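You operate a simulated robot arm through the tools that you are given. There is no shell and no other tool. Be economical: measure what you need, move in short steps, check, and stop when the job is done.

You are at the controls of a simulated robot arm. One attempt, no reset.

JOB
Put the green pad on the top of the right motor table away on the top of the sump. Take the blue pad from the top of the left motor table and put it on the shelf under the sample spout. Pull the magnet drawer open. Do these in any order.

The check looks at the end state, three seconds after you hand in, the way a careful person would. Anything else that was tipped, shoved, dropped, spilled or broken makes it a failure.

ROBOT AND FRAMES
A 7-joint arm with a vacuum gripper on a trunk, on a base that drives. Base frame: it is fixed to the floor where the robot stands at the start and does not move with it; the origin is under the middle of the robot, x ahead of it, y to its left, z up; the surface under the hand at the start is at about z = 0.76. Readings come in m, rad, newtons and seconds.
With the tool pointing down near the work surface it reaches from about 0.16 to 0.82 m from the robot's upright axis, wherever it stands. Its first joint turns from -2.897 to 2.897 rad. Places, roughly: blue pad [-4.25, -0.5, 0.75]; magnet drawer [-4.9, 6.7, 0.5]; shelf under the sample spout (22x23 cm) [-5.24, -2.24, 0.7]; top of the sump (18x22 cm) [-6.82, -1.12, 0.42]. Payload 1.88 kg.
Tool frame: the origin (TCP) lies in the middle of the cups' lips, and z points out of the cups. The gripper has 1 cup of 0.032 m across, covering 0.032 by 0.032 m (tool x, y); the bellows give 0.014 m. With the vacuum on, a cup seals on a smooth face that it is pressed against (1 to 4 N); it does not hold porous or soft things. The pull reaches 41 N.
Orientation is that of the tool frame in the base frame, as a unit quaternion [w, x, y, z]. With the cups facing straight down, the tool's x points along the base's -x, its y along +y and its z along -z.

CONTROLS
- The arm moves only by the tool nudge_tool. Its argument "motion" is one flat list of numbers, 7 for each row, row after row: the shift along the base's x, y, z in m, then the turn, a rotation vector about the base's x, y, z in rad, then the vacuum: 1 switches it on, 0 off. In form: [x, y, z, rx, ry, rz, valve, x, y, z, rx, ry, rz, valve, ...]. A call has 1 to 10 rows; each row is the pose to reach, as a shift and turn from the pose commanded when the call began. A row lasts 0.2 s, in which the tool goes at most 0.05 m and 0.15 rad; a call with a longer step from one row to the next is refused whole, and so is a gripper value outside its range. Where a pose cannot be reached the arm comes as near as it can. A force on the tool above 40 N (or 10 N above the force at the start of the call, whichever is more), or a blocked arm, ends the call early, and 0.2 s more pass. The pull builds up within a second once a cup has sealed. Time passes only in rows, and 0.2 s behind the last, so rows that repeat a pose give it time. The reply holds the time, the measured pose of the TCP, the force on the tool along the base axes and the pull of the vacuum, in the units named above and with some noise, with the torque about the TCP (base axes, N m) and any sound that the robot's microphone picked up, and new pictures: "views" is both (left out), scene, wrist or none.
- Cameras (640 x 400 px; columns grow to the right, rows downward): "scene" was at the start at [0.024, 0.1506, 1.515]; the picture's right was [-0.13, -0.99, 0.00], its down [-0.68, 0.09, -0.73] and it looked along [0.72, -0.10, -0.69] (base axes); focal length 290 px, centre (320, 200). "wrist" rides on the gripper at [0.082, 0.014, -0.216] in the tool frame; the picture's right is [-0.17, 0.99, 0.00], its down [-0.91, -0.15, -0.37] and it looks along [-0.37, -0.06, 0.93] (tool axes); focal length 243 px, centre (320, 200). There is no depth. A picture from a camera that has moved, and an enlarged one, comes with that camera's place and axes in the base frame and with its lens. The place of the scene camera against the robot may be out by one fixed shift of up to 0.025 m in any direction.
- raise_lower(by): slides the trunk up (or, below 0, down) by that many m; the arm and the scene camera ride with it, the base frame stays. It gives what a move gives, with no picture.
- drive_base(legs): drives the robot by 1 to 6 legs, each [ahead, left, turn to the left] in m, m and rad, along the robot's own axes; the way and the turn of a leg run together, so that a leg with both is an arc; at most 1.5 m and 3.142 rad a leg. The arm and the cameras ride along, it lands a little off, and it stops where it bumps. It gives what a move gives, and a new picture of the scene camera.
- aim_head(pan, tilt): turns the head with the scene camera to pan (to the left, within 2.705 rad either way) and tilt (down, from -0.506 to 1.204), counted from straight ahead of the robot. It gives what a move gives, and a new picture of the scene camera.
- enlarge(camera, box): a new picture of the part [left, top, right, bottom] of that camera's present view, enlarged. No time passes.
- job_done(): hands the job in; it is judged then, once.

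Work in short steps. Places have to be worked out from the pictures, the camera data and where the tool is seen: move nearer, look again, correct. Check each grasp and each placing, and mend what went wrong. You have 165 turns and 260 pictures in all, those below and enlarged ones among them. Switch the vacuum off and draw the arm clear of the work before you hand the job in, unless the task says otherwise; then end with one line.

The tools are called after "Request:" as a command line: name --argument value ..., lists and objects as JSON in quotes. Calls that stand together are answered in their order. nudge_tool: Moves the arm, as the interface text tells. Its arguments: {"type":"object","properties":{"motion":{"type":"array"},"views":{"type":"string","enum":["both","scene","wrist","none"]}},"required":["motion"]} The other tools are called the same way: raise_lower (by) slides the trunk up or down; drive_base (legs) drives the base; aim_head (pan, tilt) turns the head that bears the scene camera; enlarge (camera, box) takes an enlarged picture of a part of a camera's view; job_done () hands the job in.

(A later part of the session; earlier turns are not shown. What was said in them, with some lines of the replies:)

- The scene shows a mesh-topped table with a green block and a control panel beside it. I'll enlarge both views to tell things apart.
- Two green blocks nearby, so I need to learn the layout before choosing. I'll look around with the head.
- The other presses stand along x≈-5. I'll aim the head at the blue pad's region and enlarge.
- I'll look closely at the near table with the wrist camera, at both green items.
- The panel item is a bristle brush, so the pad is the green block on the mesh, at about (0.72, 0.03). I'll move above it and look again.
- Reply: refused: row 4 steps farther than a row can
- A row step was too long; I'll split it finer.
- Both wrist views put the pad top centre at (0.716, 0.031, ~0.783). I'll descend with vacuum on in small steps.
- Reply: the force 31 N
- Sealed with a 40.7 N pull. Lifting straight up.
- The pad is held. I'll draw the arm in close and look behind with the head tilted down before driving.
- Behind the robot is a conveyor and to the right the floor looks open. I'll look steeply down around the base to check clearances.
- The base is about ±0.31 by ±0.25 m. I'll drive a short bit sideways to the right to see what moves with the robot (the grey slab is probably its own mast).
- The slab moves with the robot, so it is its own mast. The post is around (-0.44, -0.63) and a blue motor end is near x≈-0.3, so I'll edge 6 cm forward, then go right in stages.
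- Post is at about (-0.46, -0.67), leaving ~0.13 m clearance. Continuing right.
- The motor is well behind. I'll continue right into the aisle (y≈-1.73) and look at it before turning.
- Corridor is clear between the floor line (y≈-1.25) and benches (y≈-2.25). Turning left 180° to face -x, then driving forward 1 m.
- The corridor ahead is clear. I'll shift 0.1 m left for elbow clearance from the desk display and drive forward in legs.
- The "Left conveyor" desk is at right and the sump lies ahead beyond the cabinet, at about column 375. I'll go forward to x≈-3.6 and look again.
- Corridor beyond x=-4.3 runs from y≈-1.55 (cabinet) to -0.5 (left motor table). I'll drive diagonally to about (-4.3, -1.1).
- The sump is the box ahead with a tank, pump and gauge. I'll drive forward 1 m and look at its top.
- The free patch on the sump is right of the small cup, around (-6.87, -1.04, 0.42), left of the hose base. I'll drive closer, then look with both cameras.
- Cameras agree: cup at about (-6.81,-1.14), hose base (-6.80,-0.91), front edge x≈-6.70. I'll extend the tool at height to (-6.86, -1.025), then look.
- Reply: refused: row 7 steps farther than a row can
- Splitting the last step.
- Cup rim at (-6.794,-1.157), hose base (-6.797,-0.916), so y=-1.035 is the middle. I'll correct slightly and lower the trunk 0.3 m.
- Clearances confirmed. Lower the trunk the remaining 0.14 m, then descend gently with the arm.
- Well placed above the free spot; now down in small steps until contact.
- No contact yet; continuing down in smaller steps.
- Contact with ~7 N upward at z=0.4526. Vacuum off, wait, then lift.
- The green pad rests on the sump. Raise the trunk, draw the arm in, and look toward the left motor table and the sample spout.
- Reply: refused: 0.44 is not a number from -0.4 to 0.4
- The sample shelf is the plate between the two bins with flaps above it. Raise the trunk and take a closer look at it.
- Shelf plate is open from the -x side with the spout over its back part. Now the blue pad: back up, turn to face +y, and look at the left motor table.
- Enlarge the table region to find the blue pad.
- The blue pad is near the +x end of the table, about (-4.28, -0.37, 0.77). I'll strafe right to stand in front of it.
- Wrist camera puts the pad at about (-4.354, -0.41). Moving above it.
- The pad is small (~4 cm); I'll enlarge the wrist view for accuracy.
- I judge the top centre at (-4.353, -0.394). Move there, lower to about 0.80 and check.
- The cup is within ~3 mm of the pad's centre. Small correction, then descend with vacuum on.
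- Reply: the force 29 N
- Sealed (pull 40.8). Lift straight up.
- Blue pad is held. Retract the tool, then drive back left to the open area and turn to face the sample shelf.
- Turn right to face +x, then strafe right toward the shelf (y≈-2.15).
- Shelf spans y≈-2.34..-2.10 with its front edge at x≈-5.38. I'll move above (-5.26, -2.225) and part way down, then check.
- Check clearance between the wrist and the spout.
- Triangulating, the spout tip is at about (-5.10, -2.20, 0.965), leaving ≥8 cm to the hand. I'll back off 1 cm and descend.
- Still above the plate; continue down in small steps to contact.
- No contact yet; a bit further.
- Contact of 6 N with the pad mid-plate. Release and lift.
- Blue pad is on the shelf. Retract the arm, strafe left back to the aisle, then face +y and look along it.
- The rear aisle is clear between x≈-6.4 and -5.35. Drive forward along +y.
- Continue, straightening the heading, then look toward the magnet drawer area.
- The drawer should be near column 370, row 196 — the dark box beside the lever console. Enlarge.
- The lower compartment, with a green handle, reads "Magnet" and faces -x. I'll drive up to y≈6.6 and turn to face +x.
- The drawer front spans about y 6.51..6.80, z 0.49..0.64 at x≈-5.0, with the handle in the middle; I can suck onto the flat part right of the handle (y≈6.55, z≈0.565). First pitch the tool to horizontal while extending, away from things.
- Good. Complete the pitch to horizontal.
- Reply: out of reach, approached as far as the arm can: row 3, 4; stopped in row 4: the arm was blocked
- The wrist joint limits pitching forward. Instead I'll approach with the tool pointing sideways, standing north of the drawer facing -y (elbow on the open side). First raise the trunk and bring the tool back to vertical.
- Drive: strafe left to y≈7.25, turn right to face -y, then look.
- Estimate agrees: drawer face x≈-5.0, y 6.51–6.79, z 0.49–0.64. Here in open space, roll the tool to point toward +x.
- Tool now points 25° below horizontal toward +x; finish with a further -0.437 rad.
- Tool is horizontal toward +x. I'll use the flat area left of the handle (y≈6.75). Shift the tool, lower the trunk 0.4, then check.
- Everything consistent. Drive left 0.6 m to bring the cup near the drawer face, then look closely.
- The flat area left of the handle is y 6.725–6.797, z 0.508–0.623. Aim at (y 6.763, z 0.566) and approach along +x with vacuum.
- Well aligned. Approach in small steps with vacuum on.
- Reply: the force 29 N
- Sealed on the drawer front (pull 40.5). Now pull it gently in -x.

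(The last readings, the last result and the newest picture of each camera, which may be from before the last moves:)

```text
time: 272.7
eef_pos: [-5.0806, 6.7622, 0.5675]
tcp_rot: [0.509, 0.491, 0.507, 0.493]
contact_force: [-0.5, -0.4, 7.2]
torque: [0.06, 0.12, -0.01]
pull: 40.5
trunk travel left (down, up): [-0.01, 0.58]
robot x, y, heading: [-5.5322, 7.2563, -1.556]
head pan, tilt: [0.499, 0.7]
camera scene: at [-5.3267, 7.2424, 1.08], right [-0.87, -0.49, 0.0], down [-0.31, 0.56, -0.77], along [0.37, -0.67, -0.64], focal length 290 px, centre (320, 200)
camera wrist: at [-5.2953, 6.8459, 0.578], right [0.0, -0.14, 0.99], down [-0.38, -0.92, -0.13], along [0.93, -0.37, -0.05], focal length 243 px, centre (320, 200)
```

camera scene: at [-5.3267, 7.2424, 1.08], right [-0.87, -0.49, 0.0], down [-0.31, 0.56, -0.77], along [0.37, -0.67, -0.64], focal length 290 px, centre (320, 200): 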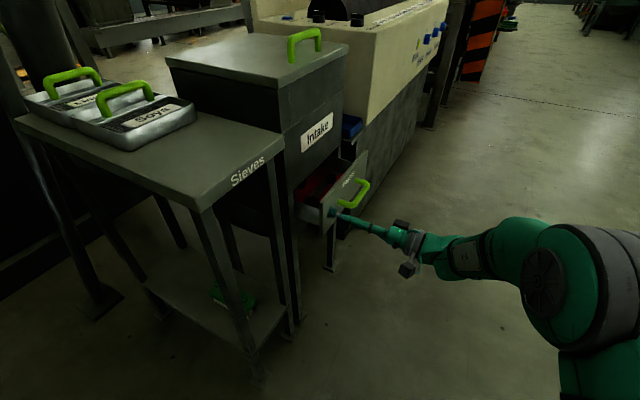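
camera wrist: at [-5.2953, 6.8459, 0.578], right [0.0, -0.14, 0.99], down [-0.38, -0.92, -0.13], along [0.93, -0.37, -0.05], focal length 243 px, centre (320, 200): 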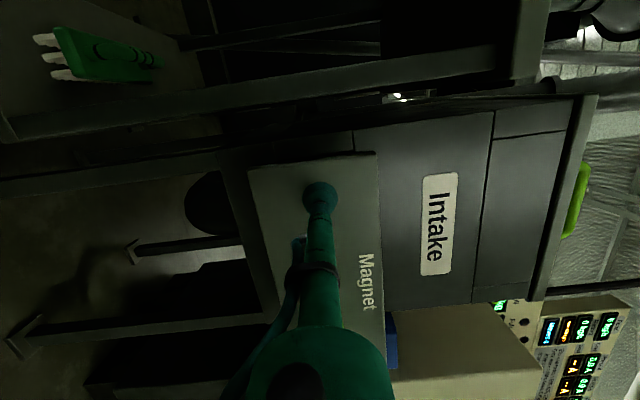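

The drawer slides open. Pull further, watching for the end stop.

Request:
nudge_tool --motion '[-0.015, 0, 0, 0, 0, 0, 1, -0.03, 0, 0, 0, 0, 0, 1, -0.045, 0, 0, 0, 0, 0, 1, -0.06, 0, 0, 0, 0, 0, 1, -0.075, 0, 0, 0, 0, 0, 1, -0.09, 0, 0, 0, 0, 0, 1, -0.1, 0, 0, 0, 0, 0, 1, -0.1, 0, 0, 0, 0, 0, 1]' --views "scene"

```text
time: 274.5
eef_pos: [-5.1784, 6.7637, 0.5663]
tcp_rot: [0.507, 0.493, 0.507, 0.492]
contact_force: [-0.8, -4.5, -0.1]
torque: [-0.35, 0.0, 0.04]
pull: 41.1
trunk travel left (down, up): [-0.01, 0.58]
robot x, y, heading: [-5.5348, 7.2576, -1.561]
head pan, tilt: [0.499, 0.7]
camera scene: at [-5.3265, 7.2421, 1.0798], right [-0.87, -0.49, 0.0], down [-0.31, 0.56, -0.76], along [0.37, -0.67, -0.64], focal length 290 px, centre (320, 200)
```

scene: 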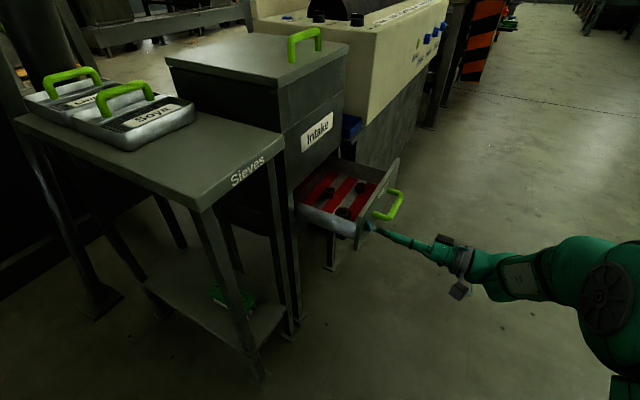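

Drawer is open 18 cm. Try a little more, gently, to reach near its end.

Request:
nudge_tool --motion '[-0.01, 0, 0, 0, 0, 0, 1, -0.02, 0, 0, 0, 0, 0, 1, -0.03, 0, 0, 0, 0, 0, 1, -0.04, 0, 0, 0, 0, 0, 1, -0.05, 0, 0, 0, 0, 0, 1, -0.05, 0, 0, 0, 0, 0, 1]' --views "scene"

```text
time: 275.9
eef_pos: [-5.2251, 6.7634, 0.5653]
tcp_rot: [0.506, 0.493, 0.509, 0.492]
contact_force: [25.2, 2.3, 2.5]
torque: [-0.09, 0.02, -0.03]
pull: 40.4
trunk travel left (down, up): [-0.01, 0.58]
robot x, y, heading: [-5.5299, 7.2529, -1.563]
head pan, tilt: [0.499, 0.7]
camera scene: at [-5.3253, 7.2425, 1.0798], right [-0.87, -0.49, 0.0], down [-0.32, 0.56, -0.76], along [0.37, -0.67, -0.64], focal length 290 px, centre (320, 200)
```

scene: 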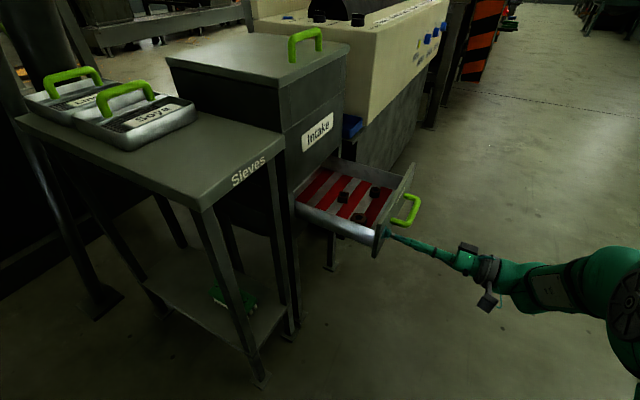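

The end stop is reached (25 N). Ease back slightly, switch the vacuum off, wait, then withdraw along -x.

Request:
nudge_tool --motion '[0.004, 0, 0, 0, 0, 0, 0, 0.004, 0, 0, 0, 0, 0, 0, 0.004, 0, 0, 0, 0, 0, 0, 0.004, 0, 0, 0, 0, 0, 0, -0.01, 0, 0, 0, 0, 0, 0, -0.03, 0, 0, 0, 0, 0, 0, -0.06, 0, 0, 0, 0, 0, 0, -0.09, 0, 0, 0, 0, 0, 0, -0.09, 0, 0, 0, 0, 0, 0]'

```text
time: 277.9
eef_pos: [-5.3208, 6.7619, 0.5669]
tcp_rot: [0.508, 0.492, 0.507, 0.493]
contact_force: [-0.3, 0.1, 0.2]
torque: [-0.06, 0.01, 0.01]
pull: 0.1
trunk travel left (down, up): [-0.01, 0.58]
robot x, y, heading: [-5.5366, 7.2557, -1.559]
head pan, tilt: [0.499, 0.7]
camera scene: at [-5.3264, 7.2421, 1.0799], right [-0.87, -0.49, 0.0], down [-0.32, 0.56, -0.76], along [0.37, -0.67, -0.64], focal length 290 px, centre (320, 200)
camera wrist: at [-5.5362, 6.8455, 0.5777], right [0.0, -0.14, 0.99], down [-0.38, -0.92, -0.13], along [0.93, -0.37, -0.05], focal length 243 px, centre (320, 200)
```

scene: 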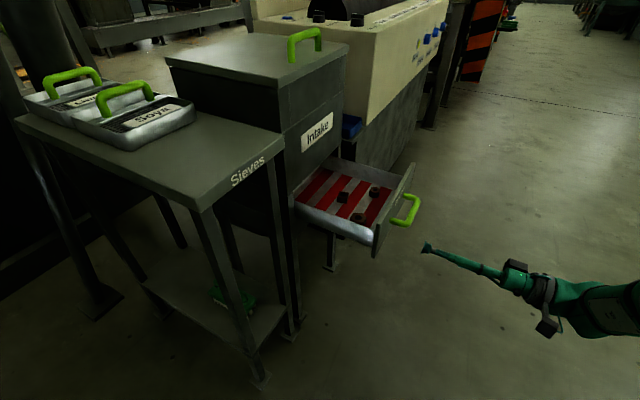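
wrist: 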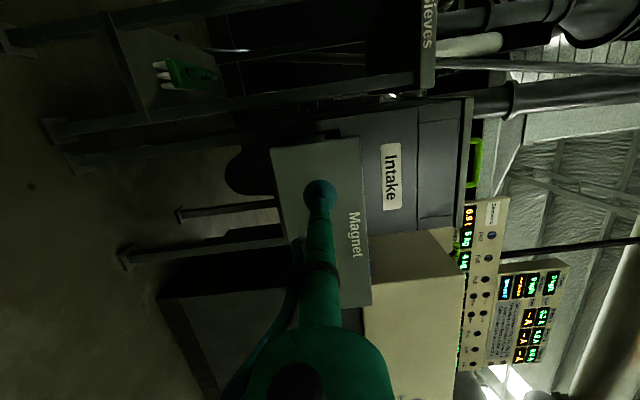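

The drawer stays open. Move the robot clear to -x before handing in.

Request:
drive_base --legs '[[0, -0.5, 0]]'

```text
time: 280.8
eef_pos: [-5.8172, 6.7569, 0.5672]
tcp_rot: [0.507, 0.491, 0.507, 0.494]
contact_force: [-0.2, -0.8, 0.0]
torque: [0.04, 0.01, 0.01]
pull: 0.0
trunk travel left (down, up): [-0.01, 0.58]
robot x, y, heading: [-6.0328, 7.2559, -1.56]
head pan, tilt: [0.499, 0.7]
camera scene: at [-5.8243, 7.2362, 1.0799], right [-0.87, -0.49, 0.0], down [-0.32, 0.56, -0.76], along [0.38, -0.67, -0.64], focal length 290 px, centre (320, 200)
```

scene: 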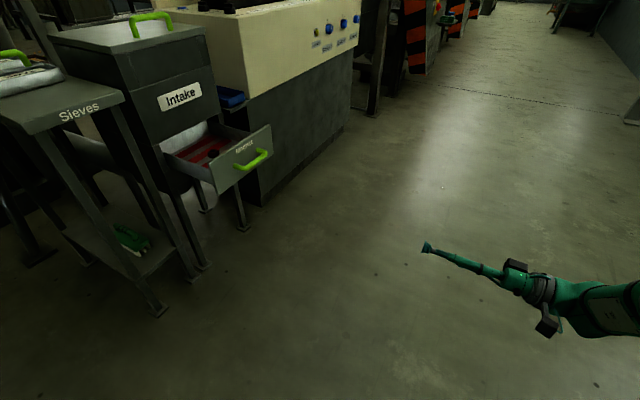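

All three parts are done, the vacuum is off and the arm is clear; handing in.

Request:
job_done

```text
The job is handed in.
```

I put the green pad on the sump top and the blue pad on the shelf under the sample spout, and pulled the magnet drawer open to its stop; I took the table at the start, by Press 4, to be the right motor table, since nothing I saw labels it.
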